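You operate a simulated robot arm through the tools that you are given. There is no shell and no other tool.

Carry out the task below with a simulated robot arm. There is one attempt and no reset: what you move stays moved.

Task
Fill the red cup to its line with food, then tip it in the blue bowl.
Fine: the 100 ML line; pour from the beaker; beaker and cup go back. Set down upright: beaker.

Only the result counts: the job must be done as asked and must still hold three seconds after the hand-in. Knocking over, shifting, dropping, spilling or breaking anything else fails it.

Robot
A 7-joint arm with a two-finger parallel gripper, fixed in place. Base frame: the origin is on the floor under the middle of its stand, x ahead of it, y to its left, z up. Units: mm, rad, N and s.
It reaches about 1147 mm from its shoulder. Its first joint turns from -2.897 to 2.897 rad. Payload 3.43 kg.
The tool frame sits at the grasp point between the pads (the TCP): z along the fingers, y along the line on which they close. The tips reach 30 mm beyond it. The gripper opens to 94 mm. The fingers are 28 mm wide and 10 mm thick; the gripper's body (50 by 96 mm) begins 55 mm behind the TCP.
Orientation is that of the tool frame in the base frame, as [roll, pitch, yaw] about the fixed x, y, z axes, in that order (R = Rz(yaw) Ry(pitch) Rx(roll)). With the fingers straight down and closing along the base's y, the tool's x points along the base's -x, its y along +y and its z along -z.

Tools
- The arm moves only by the tool step_arm. Its argument "targets" is a list of rows, each a list of 7 numbers: the shift along the base's x, y, z in units of 150 mm (1.0 is 150 mm), then the turn, a rotation vector about the base's x, y, z in units of 180 degrees (1.0 is 180 degrees), then the opening, from 0 (shut) to 1 (fully open). In form: [[x, y, z, ax, ay, az, grip], ...]. A call has 1 to 20 rows; each row is the pose to reach, as a shift and turn from the pose commanded when the call began. A call with a number of a shift or a turn outside -1 to 1 is refused whole. Each row takes 0.2 s and may step no farther than 50 mm and 0.15 rad from the row before; otherwise, or with a gripper value out of range, the whole call is refused. Where a pose cannot be reached the arm comes as near as it can. A force on the tool above 40 N (or 10 N above the force at the start of the call, whichever is more), or a blocked arm, ends the call early, and 0.2 s more pass. The fingers move at their own pace (about 45 mm/s each) and stop on an object; they squeeze with about 23 N. The grip force told is the motor's: it shows also when the fingers shut on nothing. Time passes only in rows, and 0.2 s behind the last, so rows that repeat a pose let the fingers close. The reply holds the time, the measured pose of the TCP, the force on the tool along the base axes, the opening and the grip force, in the units named above and with some noise, with the torque about the TCP (base axes, N m) and any sound that the robot's microphone picked up, and new pictures: "show" is both (left out), scene, wrist or none.
- Cameras (640 x 400 px; columns grow to the right, rows downward): "scene" is fixed at [382, -647.9, 1542]; the picture's right is [1.00, -0.07, 0.00], its down [-0.06, -0.97, -0.25] and it looks along [0.02, 0.25, -0.97] (base axes); focal length 249 px, centre (320, 200). "wrist" rides on the gripper at [76, 14, -103] in the tool frame; the picture's right is [-0.18, 0.98, 0.00], its down [-0.75, -0.14, -0.64] and it looks along [-0.63, -0.12, 0.77] (tool axes); focal length 243 px, centre (320, 200). There is no depth. A picture from a camera that has moved, and an enlarged one, comes with that camera's place and axes in the base frame and with its lens. The place of the scene camera against the robot may be out by one fixed shift of up to 25 mm in any direction.
- close_up(camera, box): a new picture of the part [left, top, right, bottom] of that camera's present view, enlarged. It takes no simulated time.
- finish_job(): hands the job in; it is judged then, once.

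Places have to be worked out from the pictures, the camera data and where the tool is seen. Open the gripper and draw the arm clear of the work before you hand the job in, unless the task says otherwise.

The tools are called after "Call:" by a JSON object that holds its "fn" and its "kwargs". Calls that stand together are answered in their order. step_arm: Moves the arm, as the interface text tells. Its arguments: {"type":"object","properties":{"targets":{"type":"array"},"show":{"type":"string","enum":["both","scene","wrist","none"]}},"required":["targets"]} The other tools are called the same way: close_up (camera, box) takes an enlarged picture of a part of a camera's view; finish_job () hands the job in.

At the start:

```text
time: 0.0
tcp_pos: [331.7, -428.1, 1153.3]
ee_rot: [3.141, 0.0, 3.142]
contact_force: [0.4, 0.8, 0.7]
wrist_torque: [0.02, 0.0, 0.0]
opening: 93.8
grasp_force: 0.0
```

scene: 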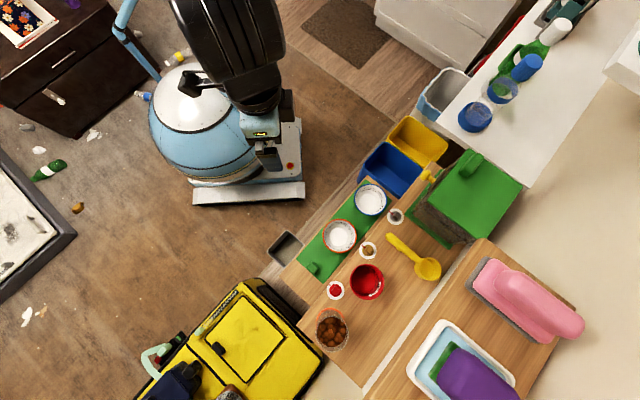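
wrist: 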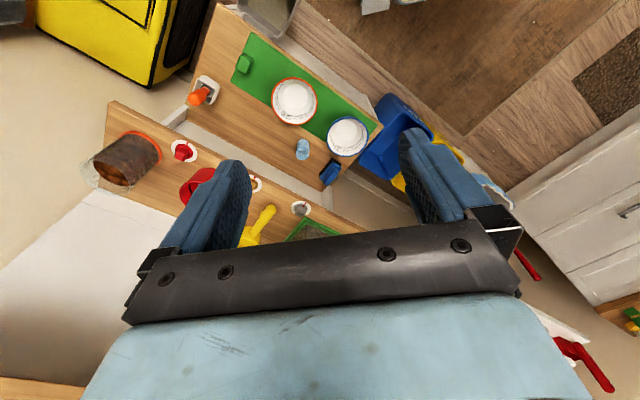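

The scene shows a bench with bowls (red-rimmed and blue-rimmed), a red cup, a beaker of brown food, and a yellow scoop. I'll take enlarged views to look at the details before moving.

Call:
{"fn": "close_up", "kwargs": {"camera": "scene", "box": [260, 160, 460, 360]}}

Call:
{"fn": "close_up", "kwargs": {"camera": "scene", "box": [300, 250, 400, 350]}}

Call:
{"fn": "close_up", "kwargs": {"camera": "wrist", "box": [80, 20, 400, 260]}}

```text
2.00 times, centred on (360, 260) of scene
camera zoom: at [382.0, -647.9, 1542.0], right [1.0, -0.07, 0.0], down [-0.06, -0.97, -0.25], along [0.02, 0.25, -0.97], focal length 499 px, centre (240, 80)
```

zoom: 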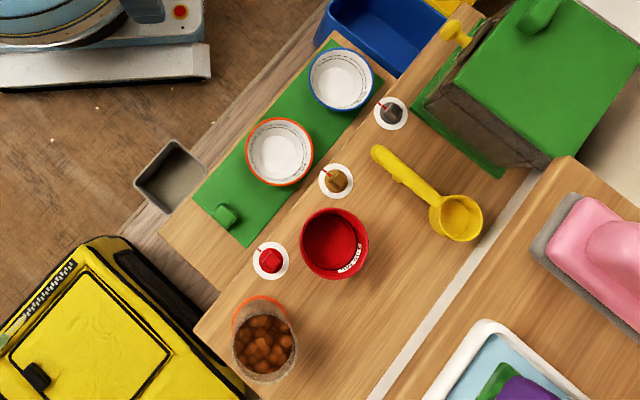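

```text
4.00 times, centred on (350, 300) of scene
camera zoom: at [382.0, -647.9, 1542.0], right [1.0, -0.07, 0.0], down [-0.06, -0.97, -0.25], along [0.02, 0.25, -0.97], focal length 998 px, centre (200, -200)
```

zoom: 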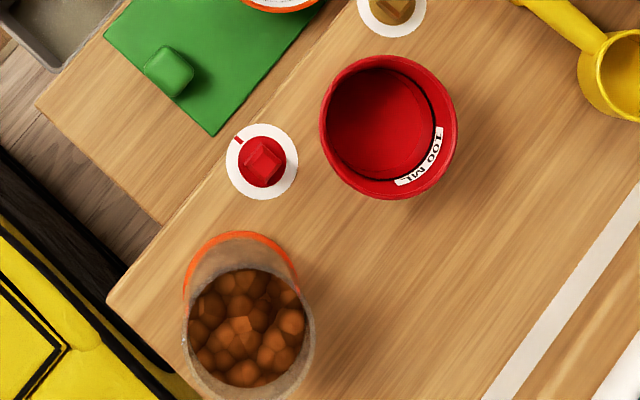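

```text
1.67 times, centred on (240, 140) of wrist
camera zoom: at [254.3, -413.9, 1255.7], right [0.18, 0.98, 0.0], down [0.75, -0.14, 0.64], along [0.63, -0.12, -0.77], focal length 404 px, centre (453, 300)
```

zoom: 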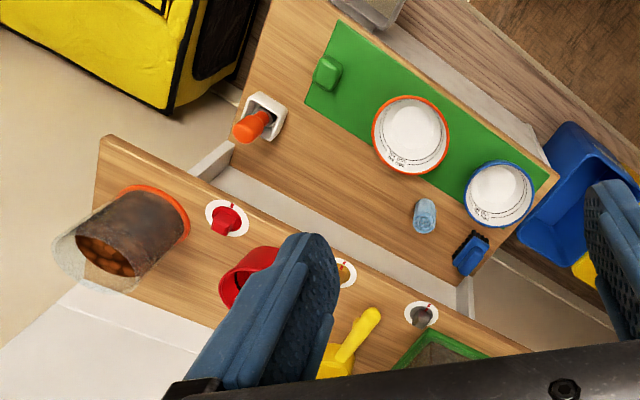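

The bench has an upper board (knobs, red cup, beaker, scoop), roughly at z≈820, and a lower board with the bowls. I'll turn the tool about 45° about vertical, staying high, so that the wrist camera looks straight along the bench.

Call:
{"fn": "step_arm", "kwargs": {"targets": [[0, 0, 0, 0, 0, -0.042, 1], [0, 0, 0, 0, 0, -0.084, 1], [0, 0, 0, 0, 0, -0.126, 1], [0, 0, 0, 0, 0, -0.168, 1], [0, 0, 0, 0, 0, -0.21, 1], [0, 0, 0, 0, 0, -0.25, 1]], "show": "both"}}

```text
time: 1.4
tcp_pos: [331.3, -428.8, 1153.4]
ee_rot: [-3.142, 0.0, 2.353]
contact_force: [-0.4, 0.7, 0.3]
wrist_torque: [-0.02, 0.0, -0.02]
opening: 94.3
grasp_force: 0.0
camera wrist: at [286.8, -364.2, 1256.2], right [0.83, 0.56, 0.0], down [0.43, -0.63, 0.64], along [0.36, -0.53, -0.77], focal length 243 px, centre (320, 200)
```

scene: 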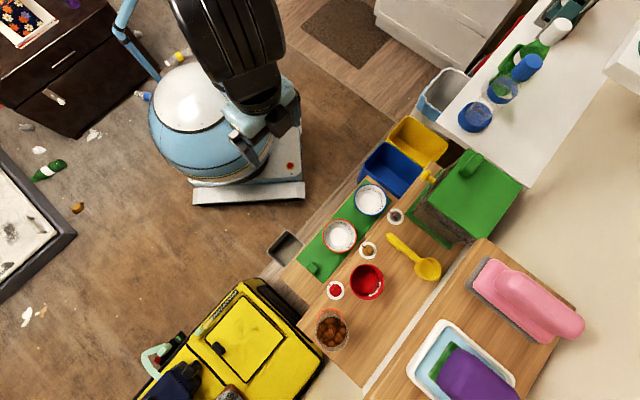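
wrist: 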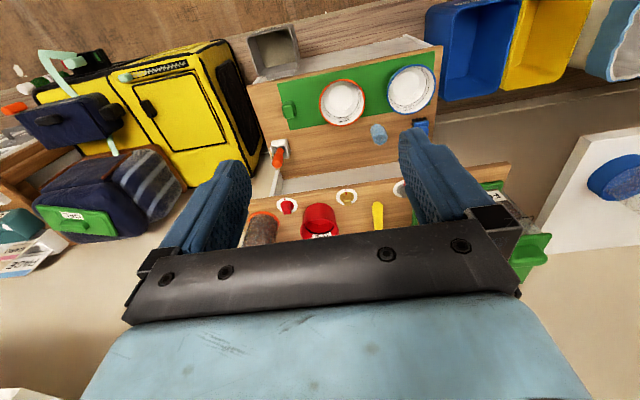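

The bowls are on the lower board; the cup, beaker and knobs are further away and partly behind the fingers. I'll move forward 150 mm at the same height to look down on the upper board.

Call:
{"fn": "step_arm", "kwargs": {"targets": [[0.14, -0.21, 0, 0, 0, 0, 1], [0.28, -0.42, 0, 0, 0, 0, 1], [0.42, -0.63, 0, 0, 0, 0, 1], [0.56, -0.83, 0, 0, 0, 0, 1]], "show": "both"}}

```text
time: 2.4
tcp_pos: [415.0, -552.7, 1154.2]
ee_rot: [-3.14, -0.001, 2.356]
contact_force: [0.0, 0.6, 1.3]
wrist_torque: [-0.05, -0.03, -0.02]
opening: 93.7
grasp_force: 0.1
camera wrist: at [370.5, -489.0, 1256.8], right [0.83, 0.56, 0.0], down [0.43, -0.63, 0.64], along [0.36, -0.53, -0.77], focal length 243 px, centre (320, 200)
```

scene: 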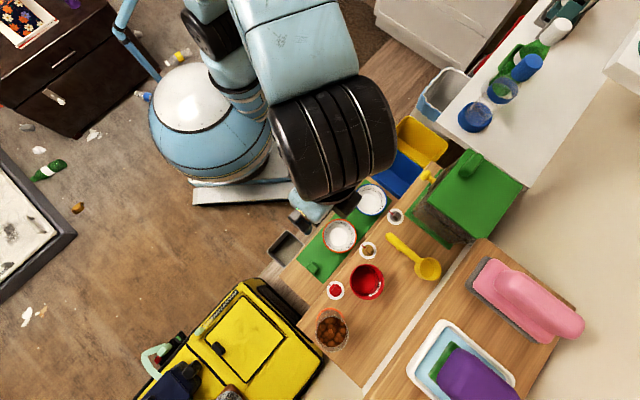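
wrist: 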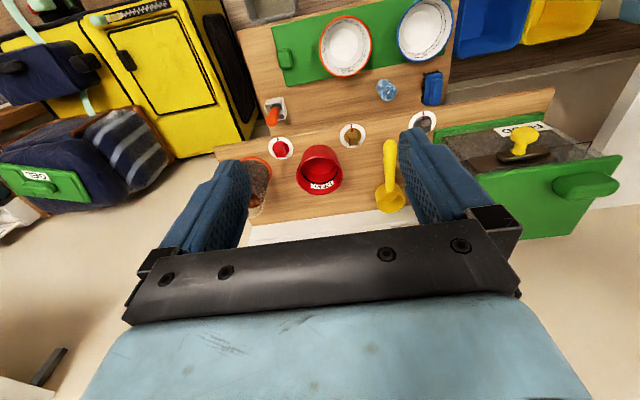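

Now the cup, beaker and bowls are all visible. I'll enlarge the wrist view for details and measurement.

Call:
{"fn": "close_up", "kwargs": {"camera": "wrist", "box": [230, 100, 430, 225]}}

Call:
{"fn": "close_up", "kwargs": {"camera": "wrist", "box": [230, 0, 470, 150]}}

```text
3.20 times, centred on (330, 162) of wrist
camera zoom: at [370.5, -489.0, 1256.8], right [0.83, 0.56, 0.0], down [0.43, -0.63, 0.64], along [0.36, -0.53, -0.77], focal length 776 px, centre (288, 320)
```

zoom: 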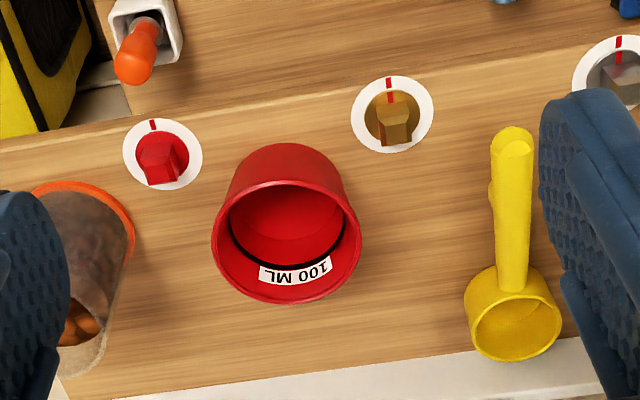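

```text
2.67 times, centred on (350, 75) of wrist
camera zoom: at [370.5, -489.0, 1256.8], right [0.83, 0.56, 0.0], down [0.43, -0.63, 0.64], along [0.36, -0.53, -0.77], focal length 647 px, centre (240, 533)
```

zoom: 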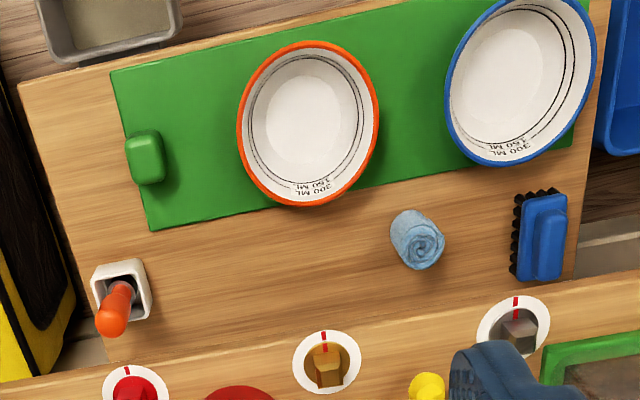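

From two wrist views I judge the upper board at z≈830 with the cup at about (512,-694) and the beaker at about (417,-795); the bowls sit on a low shelf near z≈440, with the blue bowl near (643,-378). I want the camera on the far side (tool x forward) for later horizontal grasps, so I test how far the wrist can turn positively.

Call:
{"fn": "step_arm", "kwargs": {"targets": [[0, 0, 0, 0, 0, 0.0475, 1], [0, 0, 0, 0, 0, 0.095, 1], [0, 0, 0, 0, 0, 0.1425, 1], [0, 0, 0, 0, 0, 0.19, 1], [0, 0, 0, 0, 0, 0.2375, 1], [0, 0, 0, 0, 0, 0.285, 1], [0, 0, 0, 0, 0, 0.3325, 1], [0, 0, 0, 0, 0, 0.38, 1], [0, 0, 0, 0, 0, 0.4275, 1], [0, 0, 0, 0, 0, 0.475, 1]], "show": "both"}}

```text
time: 4.6
tcp_pos: [414.5, -551.9, 1152.8]
ee_rot: [-3.141, -0.002, -2.43]
contact_force: [0.2, 0.2, -1.7]
wrist_torque: [0.01, -0.01, -0.02]
opening: 93.9
grasp_force: 0.0
camera wrist: at [347.5, -591.5, 1256.2], right [-0.5, 0.87, 0.0], down [0.66, 0.38, 0.64], along [0.56, 0.32, -0.77], focal length 243 px, centre (320, 200)
```

scene: 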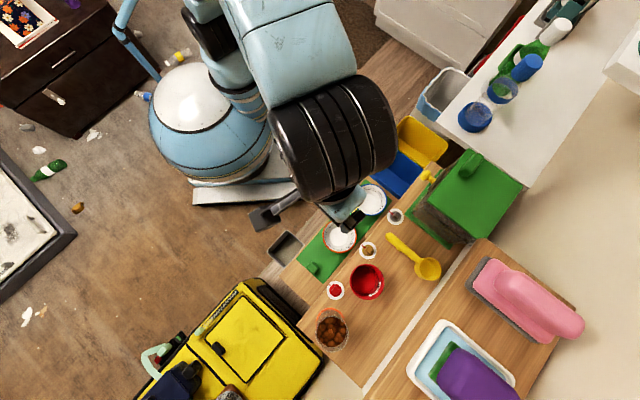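
wrist: 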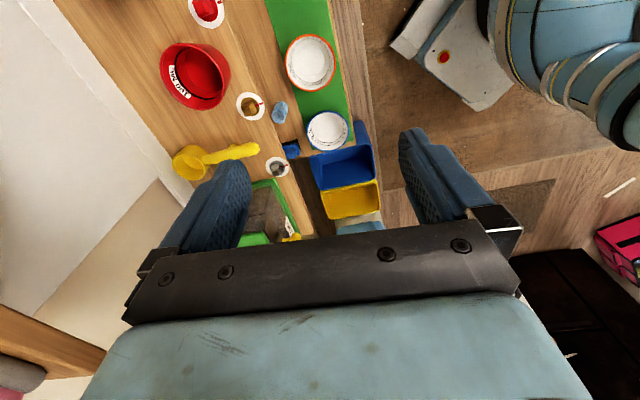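

The turn was reached exactly, so there is wrist range in this direction. I continue turning another 94° toward the flipped pose.

Call:
{"fn": "step_arm", "kwargs": {"targets": [[0, 0, 0, 0, 0, 0.0475, 1], [0, 0, 0, 0, 0, 0.095, 1], [0, 0, 0, 0, 0, 0.1425, 1], [0, 0, 0, 0, 0, 0.19, 1], [0, 0, 0, 0, 0, 0.2375, 1], [0, 0, 0, 0, 0, 0.285, 1], [0, 0, 0, 0, 0, 0.3325, 1], [0, 0, 0, 0, 0, 0.38, 1], [0, 0, 0, 0, 0, 0.4275, 1], [0, 0, 0, 0, 0, 0.475, 1], [0, 0, 0, 0, 0, 0.52, 1]], "show": "both"}}

```text
time: 7.0
tcp_pos: [413.8, -553.9, 1155.4]
ee_rot: [3.139, 0.001, -0.797]
contact_force: [-7.2, -2.6, 1.2]
wrist_torque: [0.16, -0.53, -0.03]
opening: 93.6
grasp_force: 0.1
camera wrist: at [456.5, -616.7, 1257.5], right [-0.83, -0.55, 0.0], down [-0.42, 0.64, 0.64], along [-0.36, 0.53, -0.77], focal length 243 px, centre (320, 200)
```

scene: 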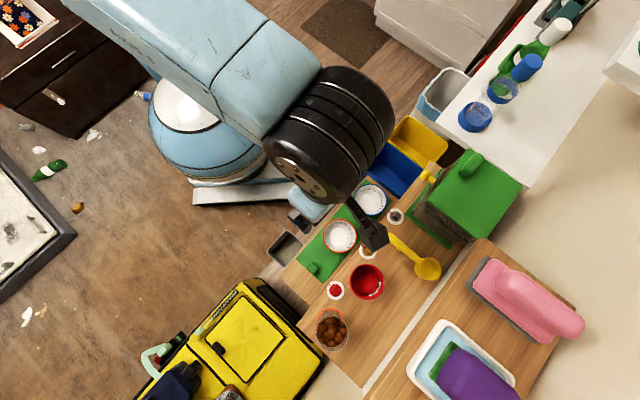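
wrist: 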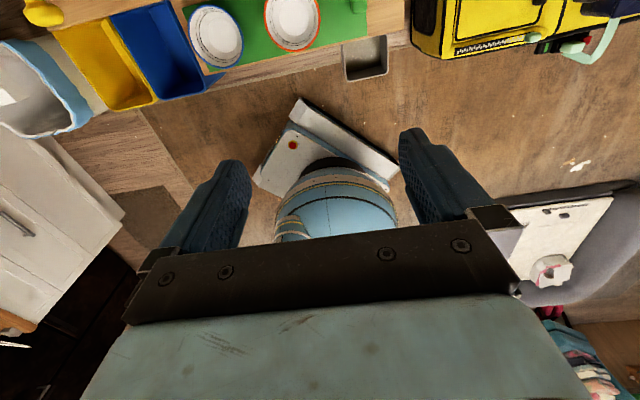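

The flip succeeded (tool x now points away from the base, heading −46°). Next I pitch the fingers from down toward forward, in place and high up, to see whether a horizontal pose is reachable.

Call:
{"fn": "step_arm", "kwargs": {"targets": [[0, 0, 0, -0.0335, -0.033, 0, 1], [0, 0, 0, -0.067, -0.066, 0, 1], [0, 0, 0, -0.1005, -0.099, 0, 1], [0, 0, 0, -0.134, -0.132, 0, 1], [0, 0, 0, -0.1675, -0.165, 0, 1], [0, 0, 0, -0.201, -0.198, 0, 1]], "show": "both"}}

```text
time: 8.4
tcp_pos: [415.1, -553.6, 1152.9]
ee_rot: [-3.131, -0.888, -0.806]
contact_force: [-0.1, -0.1, -0.9]
wrist_torque: [0.01, 0.0, -0.01]
opening: 94.2
grasp_force: 0.0
camera wrist: at [381.2, -540.8, 1277.3], right [-0.78, -0.6, -0.15], down [-0.58, 0.8, -0.18], along [0.23, -0.05, -0.97], focal length 243 px, centre (320, 200)
```

scene: 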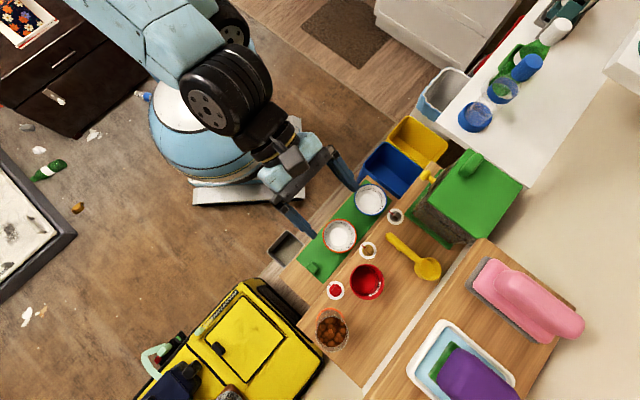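
wrist: 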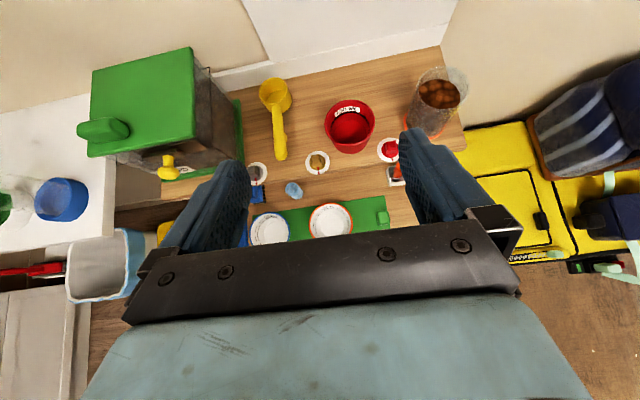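

The pitched pose works and now gives an excellent top view of cup and beaker. I'll enlarge these for measurement.

Call:
{"fn": "close_up", "kwargs": {"camera": "wrist", "box": [300, 50, 480, 190]}}

Call:
{"fn": "close_up", "kwargs": {"camera": "wrist", "box": [230, 140, 410, 250]}}

```text
2.86 times, centred on (390, 120) of wrist
camera zoom: at [381.2, -540.8, 1277.3], right [-0.78, -0.6, -0.15], down [-0.58, 0.8, -0.18], along [0.23, -0.05, -0.97], focal length 693 px, centre (120, 429)
```

zoom: 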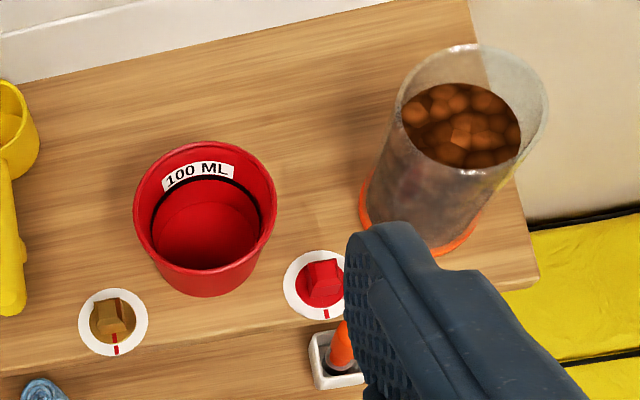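

```text
3.56 times, centred on (320, 195) of wrist
camera zoom: at [381.2, -540.8, 1277.3], right [-0.78, -0.6, -0.15], down [-0.58, 0.8, -0.18], along [0.23, -0.05, -0.97], focal length 863 px, centre (320, 218)
```

zoom: 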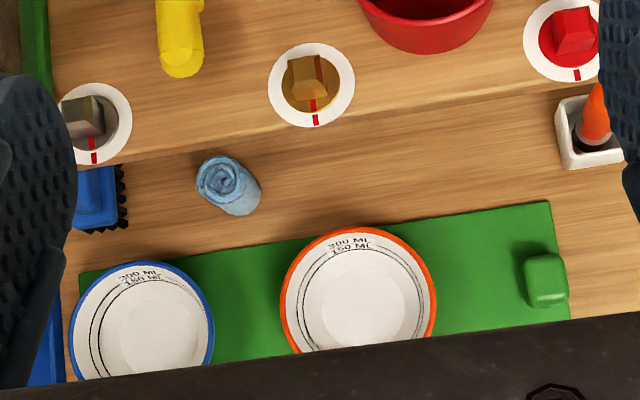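

The beaker (orange foot, clear wall) holds plenty of kibble and the cup's 100 ML line is clearly visible. I continue pitching until the fingers are horizontal, still high up, to confirm that pose is reachable.

Call:
{"fn": "step_arm", "kwargs": {"targets": [[0, 0, 0, -0.0314, -0.0301, 0, 1], [0, 0, 0, -0.0628, -0.0602, 0, 1], [0, 0, 0, -0.0942, -0.0903, 0, 1], [0, 0, 0, -0.1256, -0.1204, 0, 1], [0, 0, 0, -0.157, -0.1505, 0, 1]], "show": "both"}}

```text
time: 9.6
tcp_pos: [414.4, -552.0, 1153.2]
ee_rot: [1.108, -1.57, 1.237]
contact_force: [0.0, 0.7, -0.2]
wrist_torque: [0.03, -0.01, 0.01]
opening: 94.0
grasp_force: 0.1
camera wrist: at [332.2, -488.9, 1230.1], right [-0.7, -0.69, -0.18], down [-0.35, 0.56, -0.75], along [0.62, -0.47, -0.63], focal length 243 px, centre (320, 200)
```

scene: 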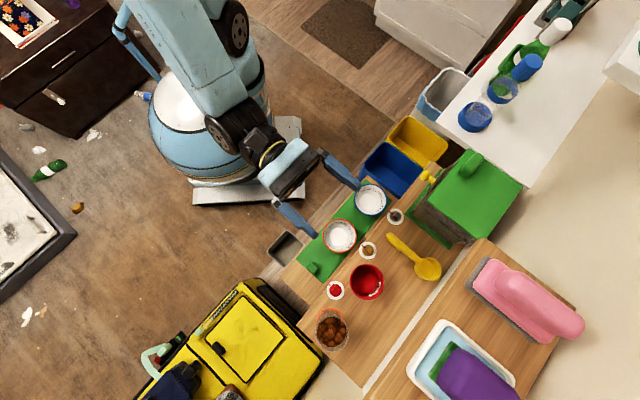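
wrist: 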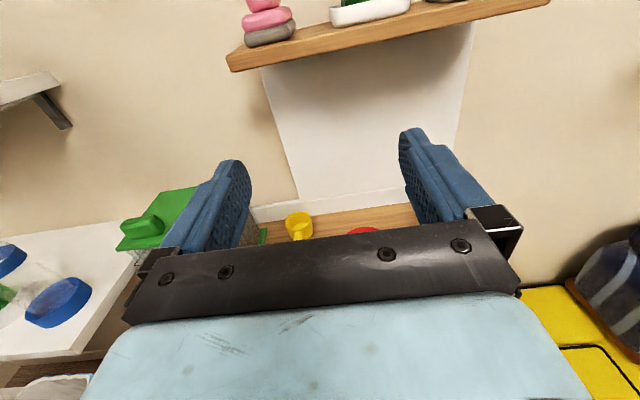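

Horizontal fingers with the camera on top are reachable. A further shelf hangs at about z≈1200 behind the cup/beaker row, so I'll stay below it. I now move to a standoff in front of the beaker, still well above the board, for a precise look.

Call:
{"fn": "step_arm", "kwargs": {"targets": [[-0.136, -0.2, -0.19, 0, 0, 0, 1], [-0.272, -0.4, -0.38, 0, 0, 0, 1], [-0.407, -0.6, -0.57, 0, 0, 0, 1], [-0.543, -0.8, -0.76, 0, 0, 0, 1], [-0.678, -0.996, -0.95, 0, 0, 0, 1]], "show": "both"}}

```text
time: 10.8
tcp_pos: [312.3, -702.2, 1012.5]
ee_rot: [1.709, -1.567, 0.637]
contact_force: [-0.8, -0.4, 1.4]
wrist_torque: [0.02, 0.03, -0.02]
opening: 93.9
grasp_force: 0.1
camera wrist: at [230.2, -637.9, 1088.6], right [-0.7, -0.69, -0.18], down [-0.35, 0.56, -0.75], along [0.62, -0.47, -0.63], focal length 243 px, centre (320, 200)
```

scene: 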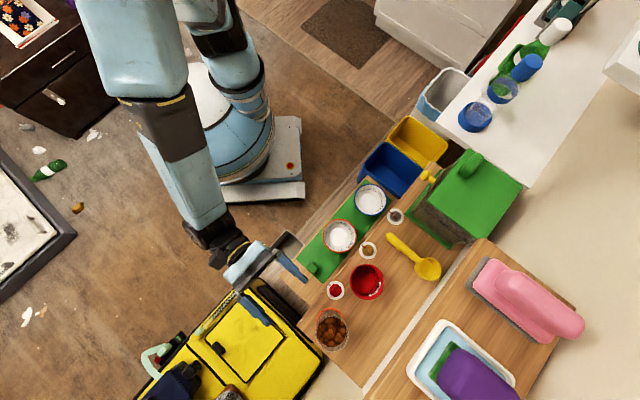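
wrist: 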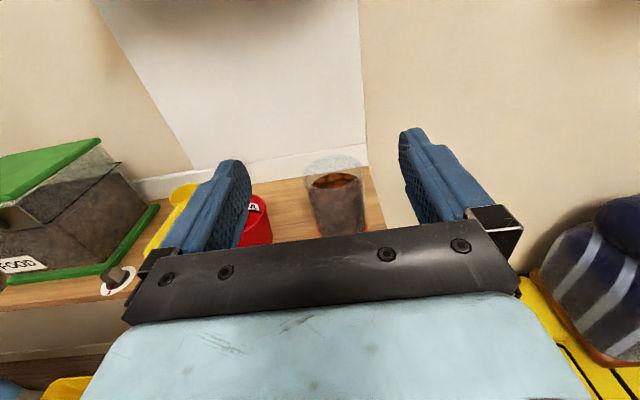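

The beaker now sits between the fingers in the wrist view. I'll enlarge it to fix its height and position.

Call:
{"fn": "close_up", "kwargs": {"camera": "wrist", "box": [260, 130, 420, 240]}}

Call:
{"fn": "close_up", "kwargs": {"camera": "scene", "box": [230, 230, 390, 350]}}

```text
3.64 times, centred on (340, 185) of wrist
camera zoom: at [230.2, -637.9, 1088.6], right [-0.7, -0.69, -0.18], down [-0.35, 0.56, -0.75], along [0.62, -0.47, -0.63], focal length 882 px, centre (247, 254)
```

zoom: 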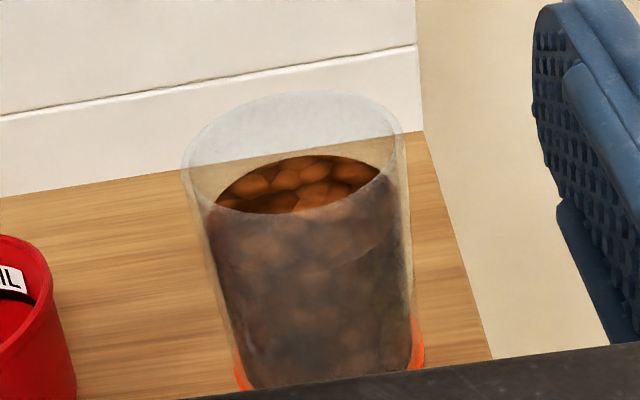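

```text
3.33 times, centred on (310, 290) of scene
camera zoom: at [382.0, -647.9, 1542.0], right [1.0, -0.07, 0.0], down [-0.06, -0.97, -0.25], along [0.02, 0.25, -0.97], focal length 831 px, centre (353, -100)
```

zoom: 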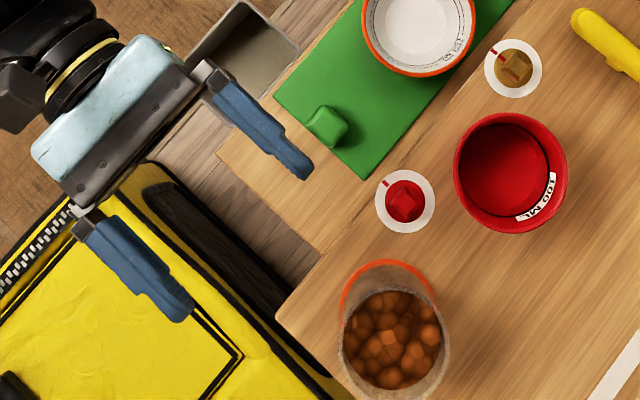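

The beaker looks about 100 mm tall and 70 mm wide at about (407,-799). I want to calibrate the scene camera's shift against the gripper, so I enlarge the gripper there.

Call:
{"fn": "close_up", "kwargs": {"camera": "scene", "box": [230, 230, 310, 330]}}

Call:
{"fn": "close_up", "kwargs": {"camera": "scene", "box": [310, 295, 355, 360]}}

```text
4.00 times, centred on (270, 280) of scene
camera zoom: at [382.0, -647.9, 1542.0], right [1.0, -0.07, 0.0], down [-0.06, -0.97, -0.25], along [0.02, 0.25, -0.97], focal length 998 px, centre (520, -120)
```

zoom: 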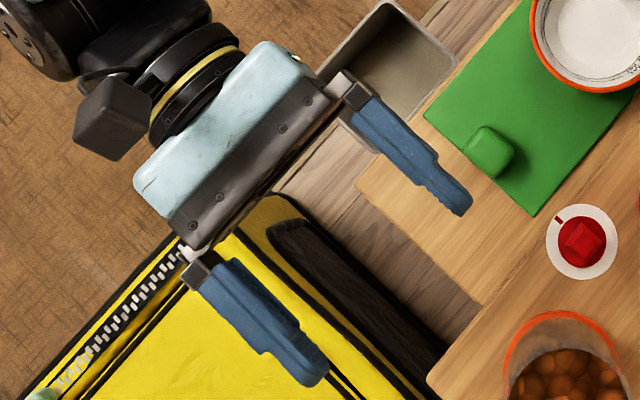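

```text
6.15 times, centred on (332, 328) of scene
camera zoom: at [382.0, -647.9, 1542.0], right [1.0, -0.07, 0.0], down [-0.06, -0.97, -0.25], along [0.02, 0.25, -0.97], focal length 1535 px, centre (243, -585)
```

zoom: 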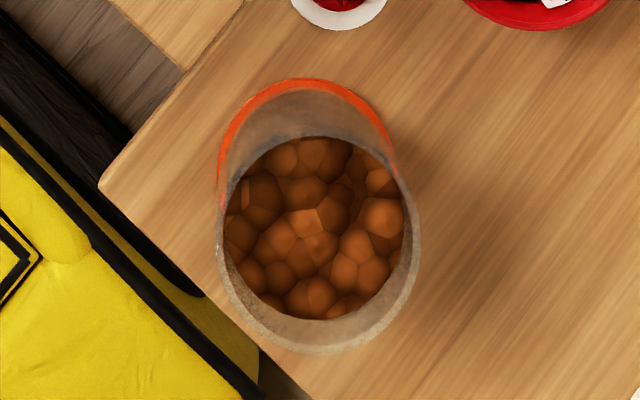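

Both cameras agree that the beaker is centred on the gripper's line, roughly 140–150 mm ahead, with the board near z≈815. I go down to the grip height (z≈880) at this standoff.

Call:
{"fn": "step_arm", "kwargs": {"targets": [[0, 0, -0.29, 0, 0, 0, 1], [0, 0, -0.58, 0, 0, 0, 1], [0, 0, -0.87, 0, 0, 0, 1], [0, 0, -0.87, 0, 0, 0, 1]], "show": "both"}}

```text
time: 11.8
tcp_pos: [314.0, -701.5, 879.4]
ee_rot: [2.485, -1.569, -0.14]
contact_force: [0.2, -0.2, 0.4]
wrist_torque: [-0.03, -0.01, 0.0]
opening: 94.2
grasp_force: 0.0
camera wrist: at [230.9, -638.7, 956.7], right [-0.7, -0.69, -0.18], down [-0.35, 0.56, -0.75], along [0.62, -0.47, -0.63], focal length 243 px, centre (320, 200)
```

scene: 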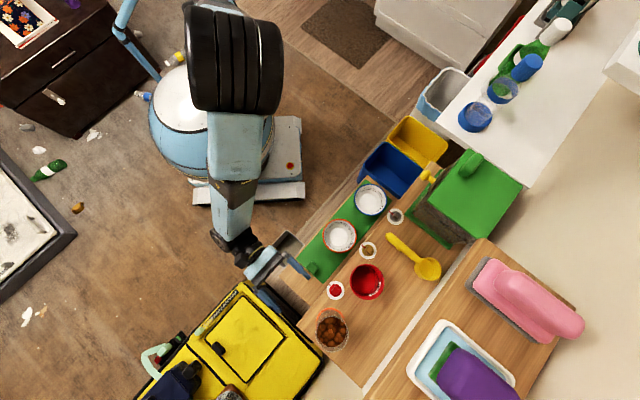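
wrist: 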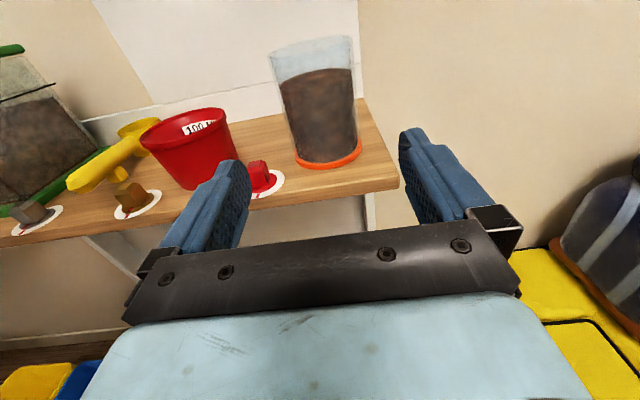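

A clear side view of the beaker, cup and knobs now. I'll enlarge to measure the board height and clearances.

Call:
{"fn": "close_up", "kwargs": {"camera": "wrist", "box": [230, 20, 410, 240]}}

Call:
{"fn": "close_up", "kwargs": {"camera": "wrist", "box": [100, 80, 290, 230]}}

```text
1.82 times, centred on (320, 130) of wrist
camera zoom: at [230.9, -638.7, 956.7], right [-0.7, -0.69, -0.18], down [-0.35, 0.56, -0.75], along [0.62, -0.47, -0.63], focal length 441 px, centre (320, 327)
```

zoom: 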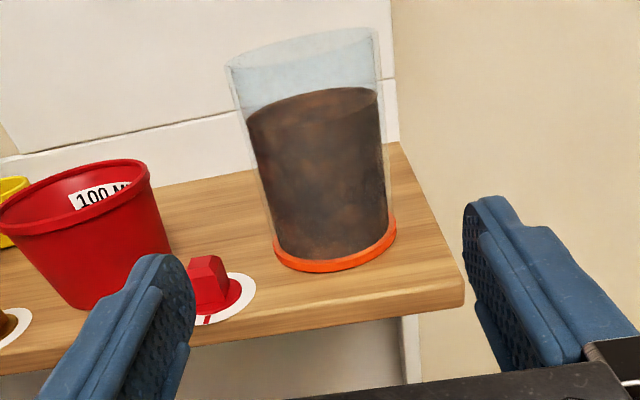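

```text
2.67 times, centred on (195, 155) of wrist
camera zoom: at [230.9, -638.7, 956.7], right [-0.7, -0.69, -0.18], down [-0.35, 0.56, -0.75], along [0.62, -0.47, -0.63], focal length 647 px, centre (653, 320)
```

zoom: 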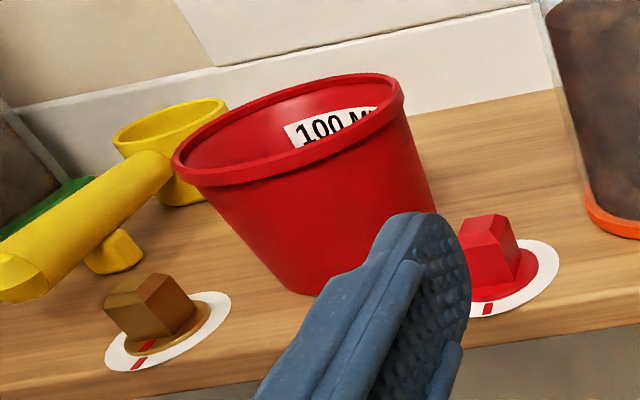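

Two wrist views give the board at z≈822±7 and the beaker centre about 138–149 mm ahead on the centre line; the red knob's top is near z≈849. I raise slightly to z≈886 and advance 100 mm with open fingers, then re-check.

Call:
{"fn": "step_arm", "kwargs": {"targets": [[0, 0, 0.04, 0, 0, 0, 1], [0.155, -0.159, 0.04, 0, 0, 0, 1], [0.31, -0.318, 0.04, 0, 0, 0, 1], [0.466, -0.477, 0.04, 0, 0, 0, 1], [0.466, -0.477, 0.04, 0, 0, 0, 1]], "show": "both"}}

Call:
{"fn": "close_up", "kwargs": {"camera": "wrist", "box": [200, 50, 440, 250]}}

Call:
{"fn": "close_up", "kwargs": {"camera": "scene", "box": [270, 260, 370, 350]}}

```text
time: 13.0
tcp_pos: [383.5, -773.7, 886.9]
ee_rot: [2.746, -1.569, -0.402]
contact_force: [0.7, -0.7, -0.6]
wrist_torque: [0.02, 0.02, -0.01]
opening: 94.2
grasp_force: 0.1
camera wrist: at [300.8, -710.5, 963.4], right [-0.7, -0.69, -0.18], down [-0.35, 0.56, -0.75], along [0.62, -0.46, -0.63], focal length 243 px, centre (320, 200)
```

scene: 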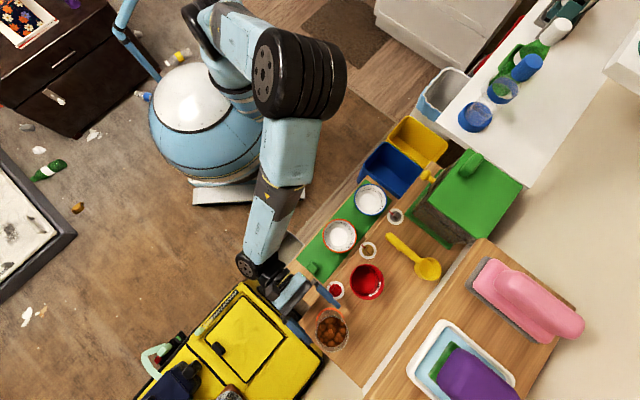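
wrist: 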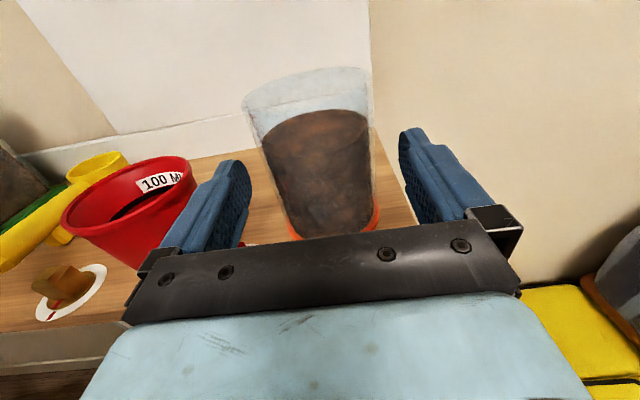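

```text
2.00 times, centred on (320, 150) of wrist
camera zoom: at [300.8, -710.5, 963.4], right [-0.7, -0.69, -0.18], down [-0.35, 0.56, -0.75], along [0.62, -0.46, -0.63], focal length 485 px, centre (320, 300)
```

zoom: 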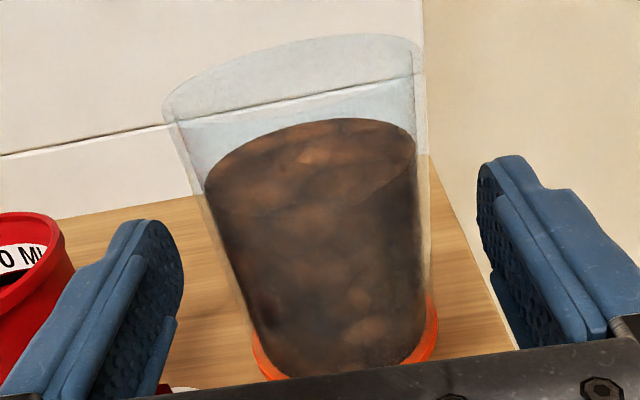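

```text
4.44 times, centred on (320, 305) of scene
camera zoom: at [382.0, -647.9, 1542.0], right [1.0, -0.07, 0.0], down [-0.06, -0.97, -0.25], along [0.02, 0.25, -0.97], focal length 1109 px, centre (320, -267)
```

zoom: 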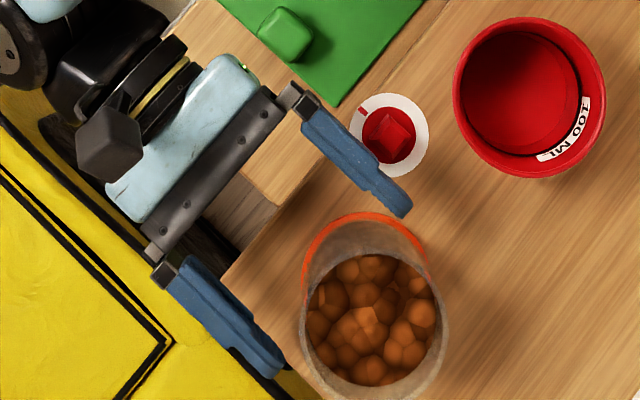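

The beaker lies centred between the fingers and about 46–50 mm further ahead; fingers pass clear of the red knob. I advance 46 mm and then close the gripper gradually.

Call:
{"fn": "step_arm", "kwargs": {"targets": [[0.107, -0.11, 0, 0, 0, 0, 1], [0.2144, -0.2193, 0, 0, 0, 0, 1], [0.2144, -0.2193, 0, 0, 0, 0, 1]], "show": "both"}}

Call:
{"fn": "close_up", "kwargs": {"camera": "scene", "box": [270, 260, 370, 350]}}

Call:
{"fn": "close_up", "kwargs": {"camera": "wrist", "box": [200, 50, 440, 250]}}

```text
time: 13.8
tcp_pos: [416.1, -806.7, 886.1]
ee_rot: [2.647, -1.568, -0.303]
contact_force: [0.1, 1.0, -0.1]
wrist_torque: [0.01, 0.01, -0.01]
opening: 94.0
grasp_force: 0.1
camera wrist: at [333.5, -743.0, 963.1], right [-0.7, -0.69, -0.18], down [-0.35, 0.56, -0.75], along [0.62, -0.46, -0.63], focal length 243 px, centre (320, 200)
```

scene: 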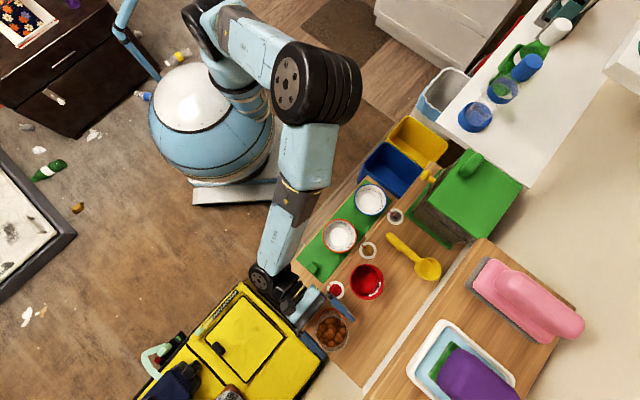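
wrist: 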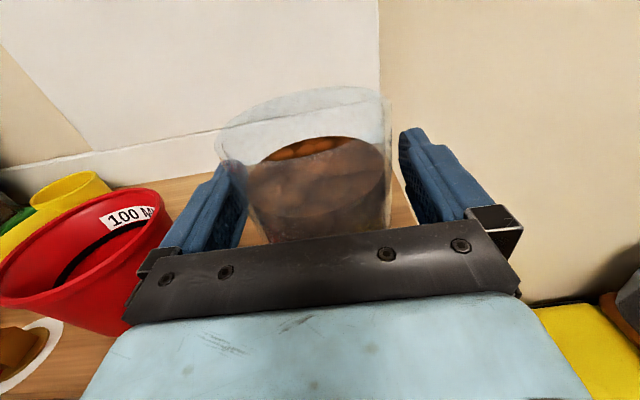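

```text
4.44 times, centred on (320, 305) of scene
camera zoom: at [382.0, -647.9, 1542.0], right [1.0, -0.07, 0.0], down [-0.06, -0.97, -0.25], along [0.02, 0.25, -0.97], focal length 1109 px, centre (320, -267)
```

zoom: 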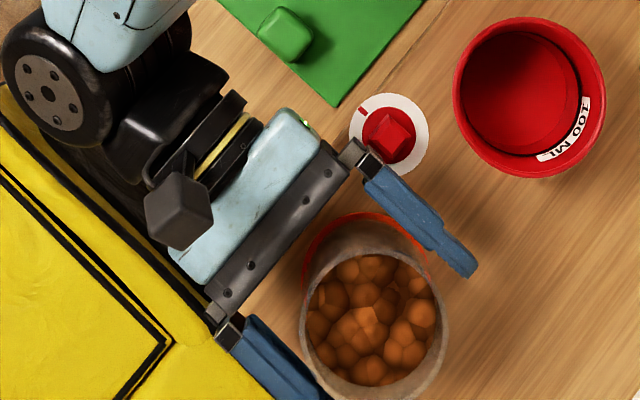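

```text
2.00 times, centred on (320, 150) of wrist
camera zoom: at [333.5, -743.0, 963.1], right [-0.7, -0.69, -0.18], down [-0.35, 0.56, -0.75], along [0.62, -0.46, -0.63], focal length 485 px, centre (320, 300)
```

zoom: 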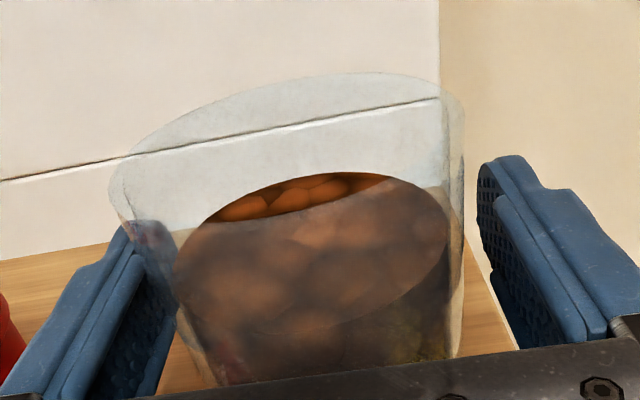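

The beaker stands centred between the pads with roughly 10 mm of air on each side. I close the gripper in place.

Call:
{"fn": "step_arm", "kwargs": {"targets": [[0, 0, 0, 0, 0, 0, 0.85], [0, 0, 0, 0, 0, 0, 0.7], [0, 0, 0, 0, 0, 0, 0.5], [0, 0, 0, 0, 0, 0, 0.3], [0, 0, 0, 0, 0, 0, 0.0], [0, 0, 0, 0, 0, 0, 0.0]], "show": "both"}}

```text
time: 15.2
tcp_pos: [415.4, -806.5, 886.9]
ee_rot: [2.677, -1.569, -0.331]
contact_force: [1.8, -0.3, 1.2]
wrist_torque: [0.04, -0.04, -0.04]
opening: 80.6
grasp_force: 22.7
camera wrist: at [333.4, -742.8, 963.1], right [-0.7, -0.69, -0.18], down [-0.35, 0.56, -0.75], along [0.62, -0.46, -0.63], focal length 243 px, centre (320, 200)
```

scene: 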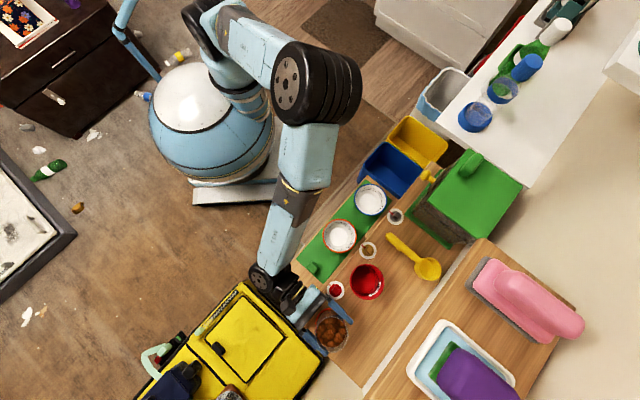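
wrist: 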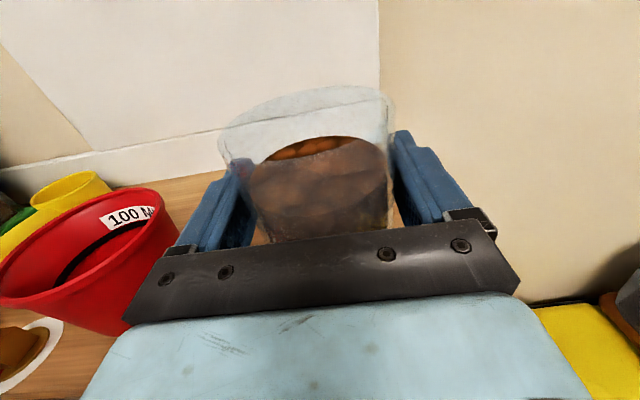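

The grip closed at 80.6 mm with 22.7 N, so the beaker is held. I lift it slowly straight up by about 100 mm and check that it stays upright.

Call:
{"fn": "step_arm", "kwargs": {"targets": [[0, 0, 0.03, 0, 0, 0, 0], [0, 0, 0.08, 0, 0, 0, 0], [0, 0, 0.16, 0, 0, 0, 0], [0, 0, 0.26, 0, 0, 0, 0], [0, 0, 0.36, 0, 0, 0, 0], [0, 0, 0.46, 0, 0, 0, 0], [0, 0, 0.56, 0, 0, 0, 0], [0, 0, 0.64, 0, 0, 0, 0], [0, 0, 0.7, 0, 0, 0, 0], [0, 0, 0.7, 0, 0, 0, 0]], "show": "both"}}

```text
time: 17.4
tcp_pos: [416.2, -806.6, 990.8]
ee_rot: [2.735, -1.57, -0.39]
contact_force: [0.1, -0.2, -2.5]
wrist_torque: [0.02, 0.03, -0.01]
opening: 80.3
grasp_force: 22.8
camera wrist: at [333.3, -743.0, 1067.6], right [-0.7, -0.69, -0.18], down [-0.35, 0.56, -0.75], along [0.62, -0.46, -0.63], focal length 243 px, centre (320, 200)
```

scene: 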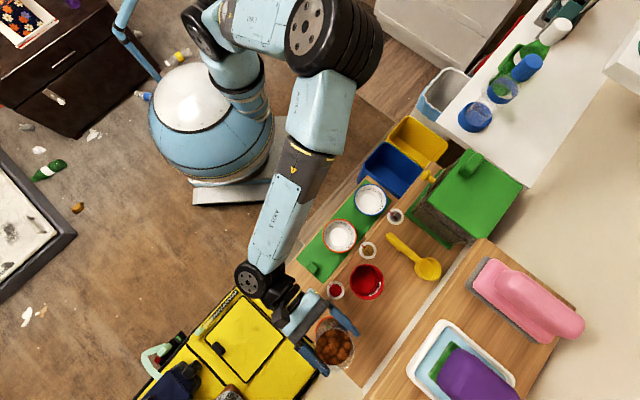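
wrist: 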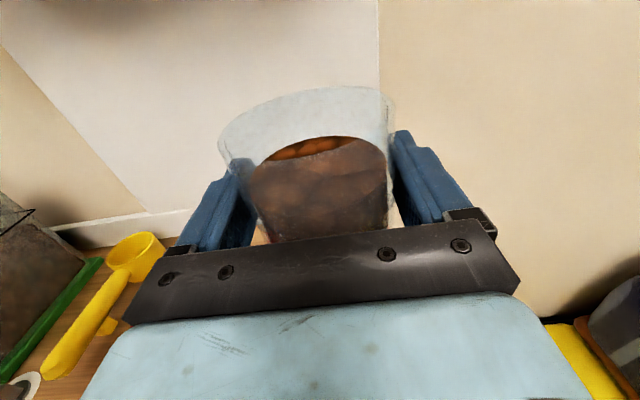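

The beaker is lifted cleanly (about 2.5 N of weight). I carry it level, slowly, over to the left side of the cup at z≈991.

Call:
{"fn": "step_arm", "kwargs": {"targets": [[0.04, 0.04, 0, 0, 0, 0, 0], [0.12, 0.125, 0, 0, 0, 0, 0], [0.22, 0.23, 0, 0, 0, 0, 0], [0.32, 0.333, 0, 0, 0, 0, 0], [0.42, 0.436, 0, 0, 0, 0, 0], [0.52, 0.54, 0, 0, 0, 0, 0], [0.62, 0.643, 0, 0, 0, 0, 0], [0.72, 0.747, 0, 0, 0, 0, 0], [0.82, 0.85, 0, 0, 0, 0, 0], [0.89, 0.924, 0, 0, 0, 0, 0], [0.932, 0.967, 0, 0, 0, 0, 0], [0.932, 0.967, 0, 0, 0, 0, 0]], "show": "both"}}

Call:
{"fn": "close_up", "kwargs": {"camera": "scene", "box": [320, 220, 440, 320]}}

```text
time: 20.0
tcp_pos: [555.3, -661.6, 991.4]
ee_rot: [2.639, -1.569, -0.293]
contact_force: [-0.6, 0.0, -2.8]
wrist_torque: [0.0, 0.0, 0.02]
opening: 80.5
grasp_force: 23.3
camera wrist: at [473.1, -597.9, 1067.8], right [-0.7, -0.69, -0.18], down [-0.35, 0.56, -0.75], along [0.62, -0.47, -0.63], focal length 243 px, centre (320, 200)
```

scene: 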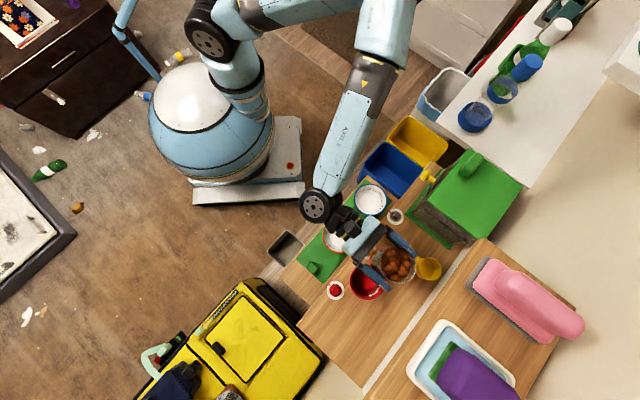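
wrist: 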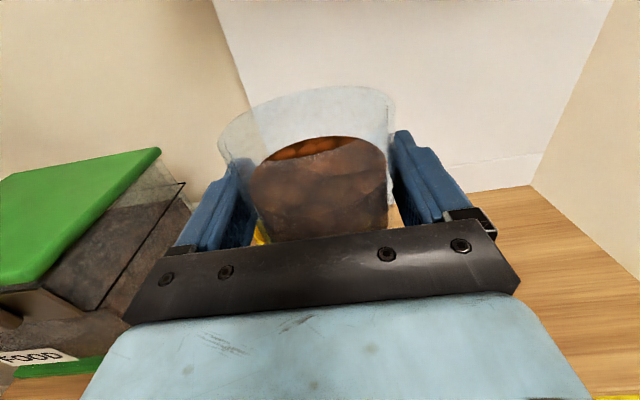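

```text
4.00 times, centred on (380, 270) of scene
camera zoom: at [382.0, -647.9, 1542.0], right [1.0, -0.07, 0.0], down [-0.06, -0.97, -0.25], along [0.02, 0.25, -0.97], focal length 998 px, centre (80, -80)
```

zoom: 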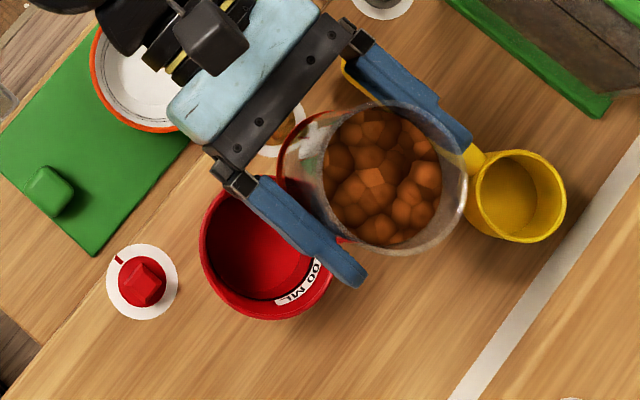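

The beaker hangs just left of the cup, as planned. I now start rolling about the finger axis toward the cup by 30° (still no spill expected) to check direction and reach.

Call:
{"fn": "step_arm", "kwargs": {"targets": [[0, 0, 0, 0.0194, -0.0199, 0, 0], [0, 0, 0, 0.0388, -0.0397, 0, 0], [0, 0, 0, 0.0583, -0.0596, 0, 0], [0, 0, 0, 0.0777, -0.0794, 0, 0], [0, 0, 0, 0.0971, -0.0993, 0, 0], [0, 0, 0, 0.1165, -0.1192, 0, 0]], "show": "both"}}

```text
time: 21.4
tcp_pos: [555.5, -661.8, 989.3]
ee_rot: [-1.571, -1.047, -2.366]
contact_force: [0.9, 0.1, -1.7]
wrist_torque: [-0.01, 0.04, -0.01]
opening: 80.1
grasp_force: 22.8
camera wrist: at [447.6, -623.3, 1050.0], right [-0.54, -0.53, -0.65], down [-0.09, 0.81, -0.58], along [0.83, -0.25, -0.49], focal length 243 px, centre (320, 200)
```

scene: 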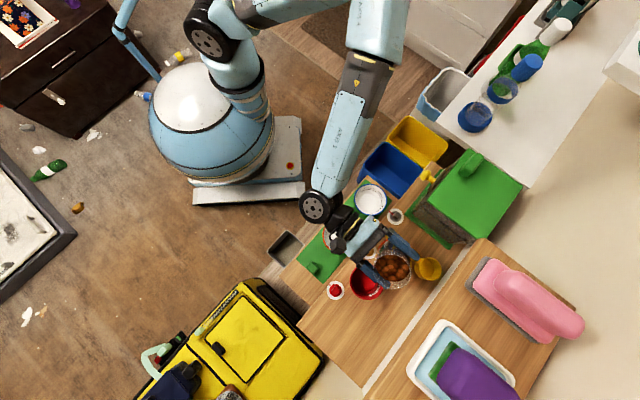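
wrist: 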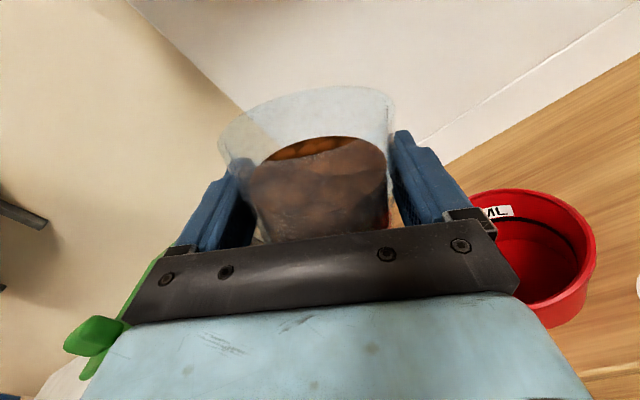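

The roll is reached exactly, and no kibble has moved. I continue to 50° and lower to the pouring height z≈940.

Call:
{"fn": "step_arm", "kwargs": {"targets": [[0, 0, 0, 0.0194, -0.0199, 0, 0], [0, 0, 0, 0.0388, -0.0397, 0, 0], [0, 0, -0.05, 0.0583, -0.0596, 0, 0], [0, 0, -0.15, 0.0777, -0.0794, 0, 0], [0, 0, -0.25, 0.0777, -0.0794, 0, 0], [0, 0, -0.34, 0.0777, -0.0794, 0, 0], [0, 0, -0.34, 0.0777, -0.0794, 0, 0]], "show": "both"}}

Call:
{"fn": "close_up", "kwargs": {"camera": "scene", "box": [320, 220, 440, 320]}}

```text
time: 23.0
tcp_pos: [554.4, -662.3, 939.5]
ee_rot: [-1.571, -0.696, -2.365]
contact_force: [0.9, 0.4, -3.0]
wrist_torque: [-0.05, 0.05, -0.03]
opening: 80.2
grasp_force: 23.4
camera wrist: at [434.2, -635.6, 978.7], right [-0.35, -0.34, -0.87], down [0.03, 0.93, -0.38], along [0.94, -0.16, -0.32], focal length 243 px, centre (320, 200)
```

scene: 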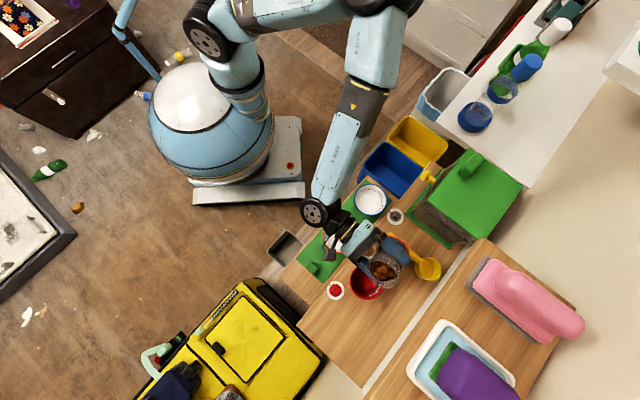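
wrist: 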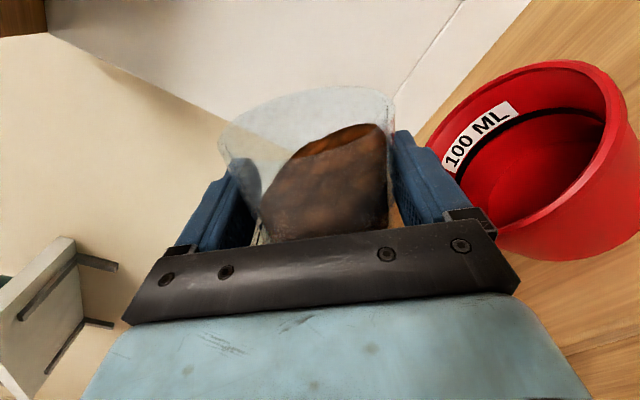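

```text
4.00 times, centred on (380, 270) of scene
camera zoom: at [382.0, -647.9, 1542.0], right [1.0, -0.07, 0.0], down [-0.06, -0.97, -0.25], along [0.02, 0.25, -0.97], focal length 998 px, centre (80, -80)
```

zoom: 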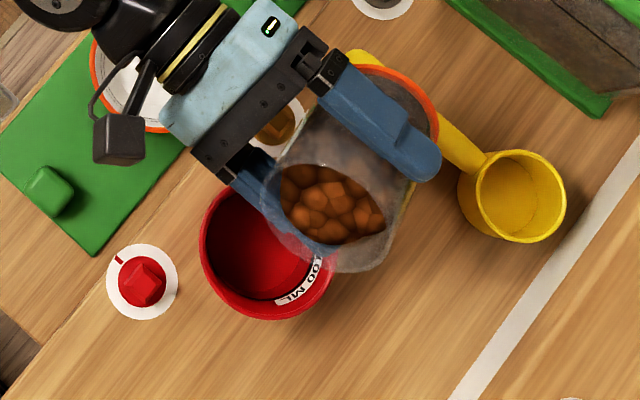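

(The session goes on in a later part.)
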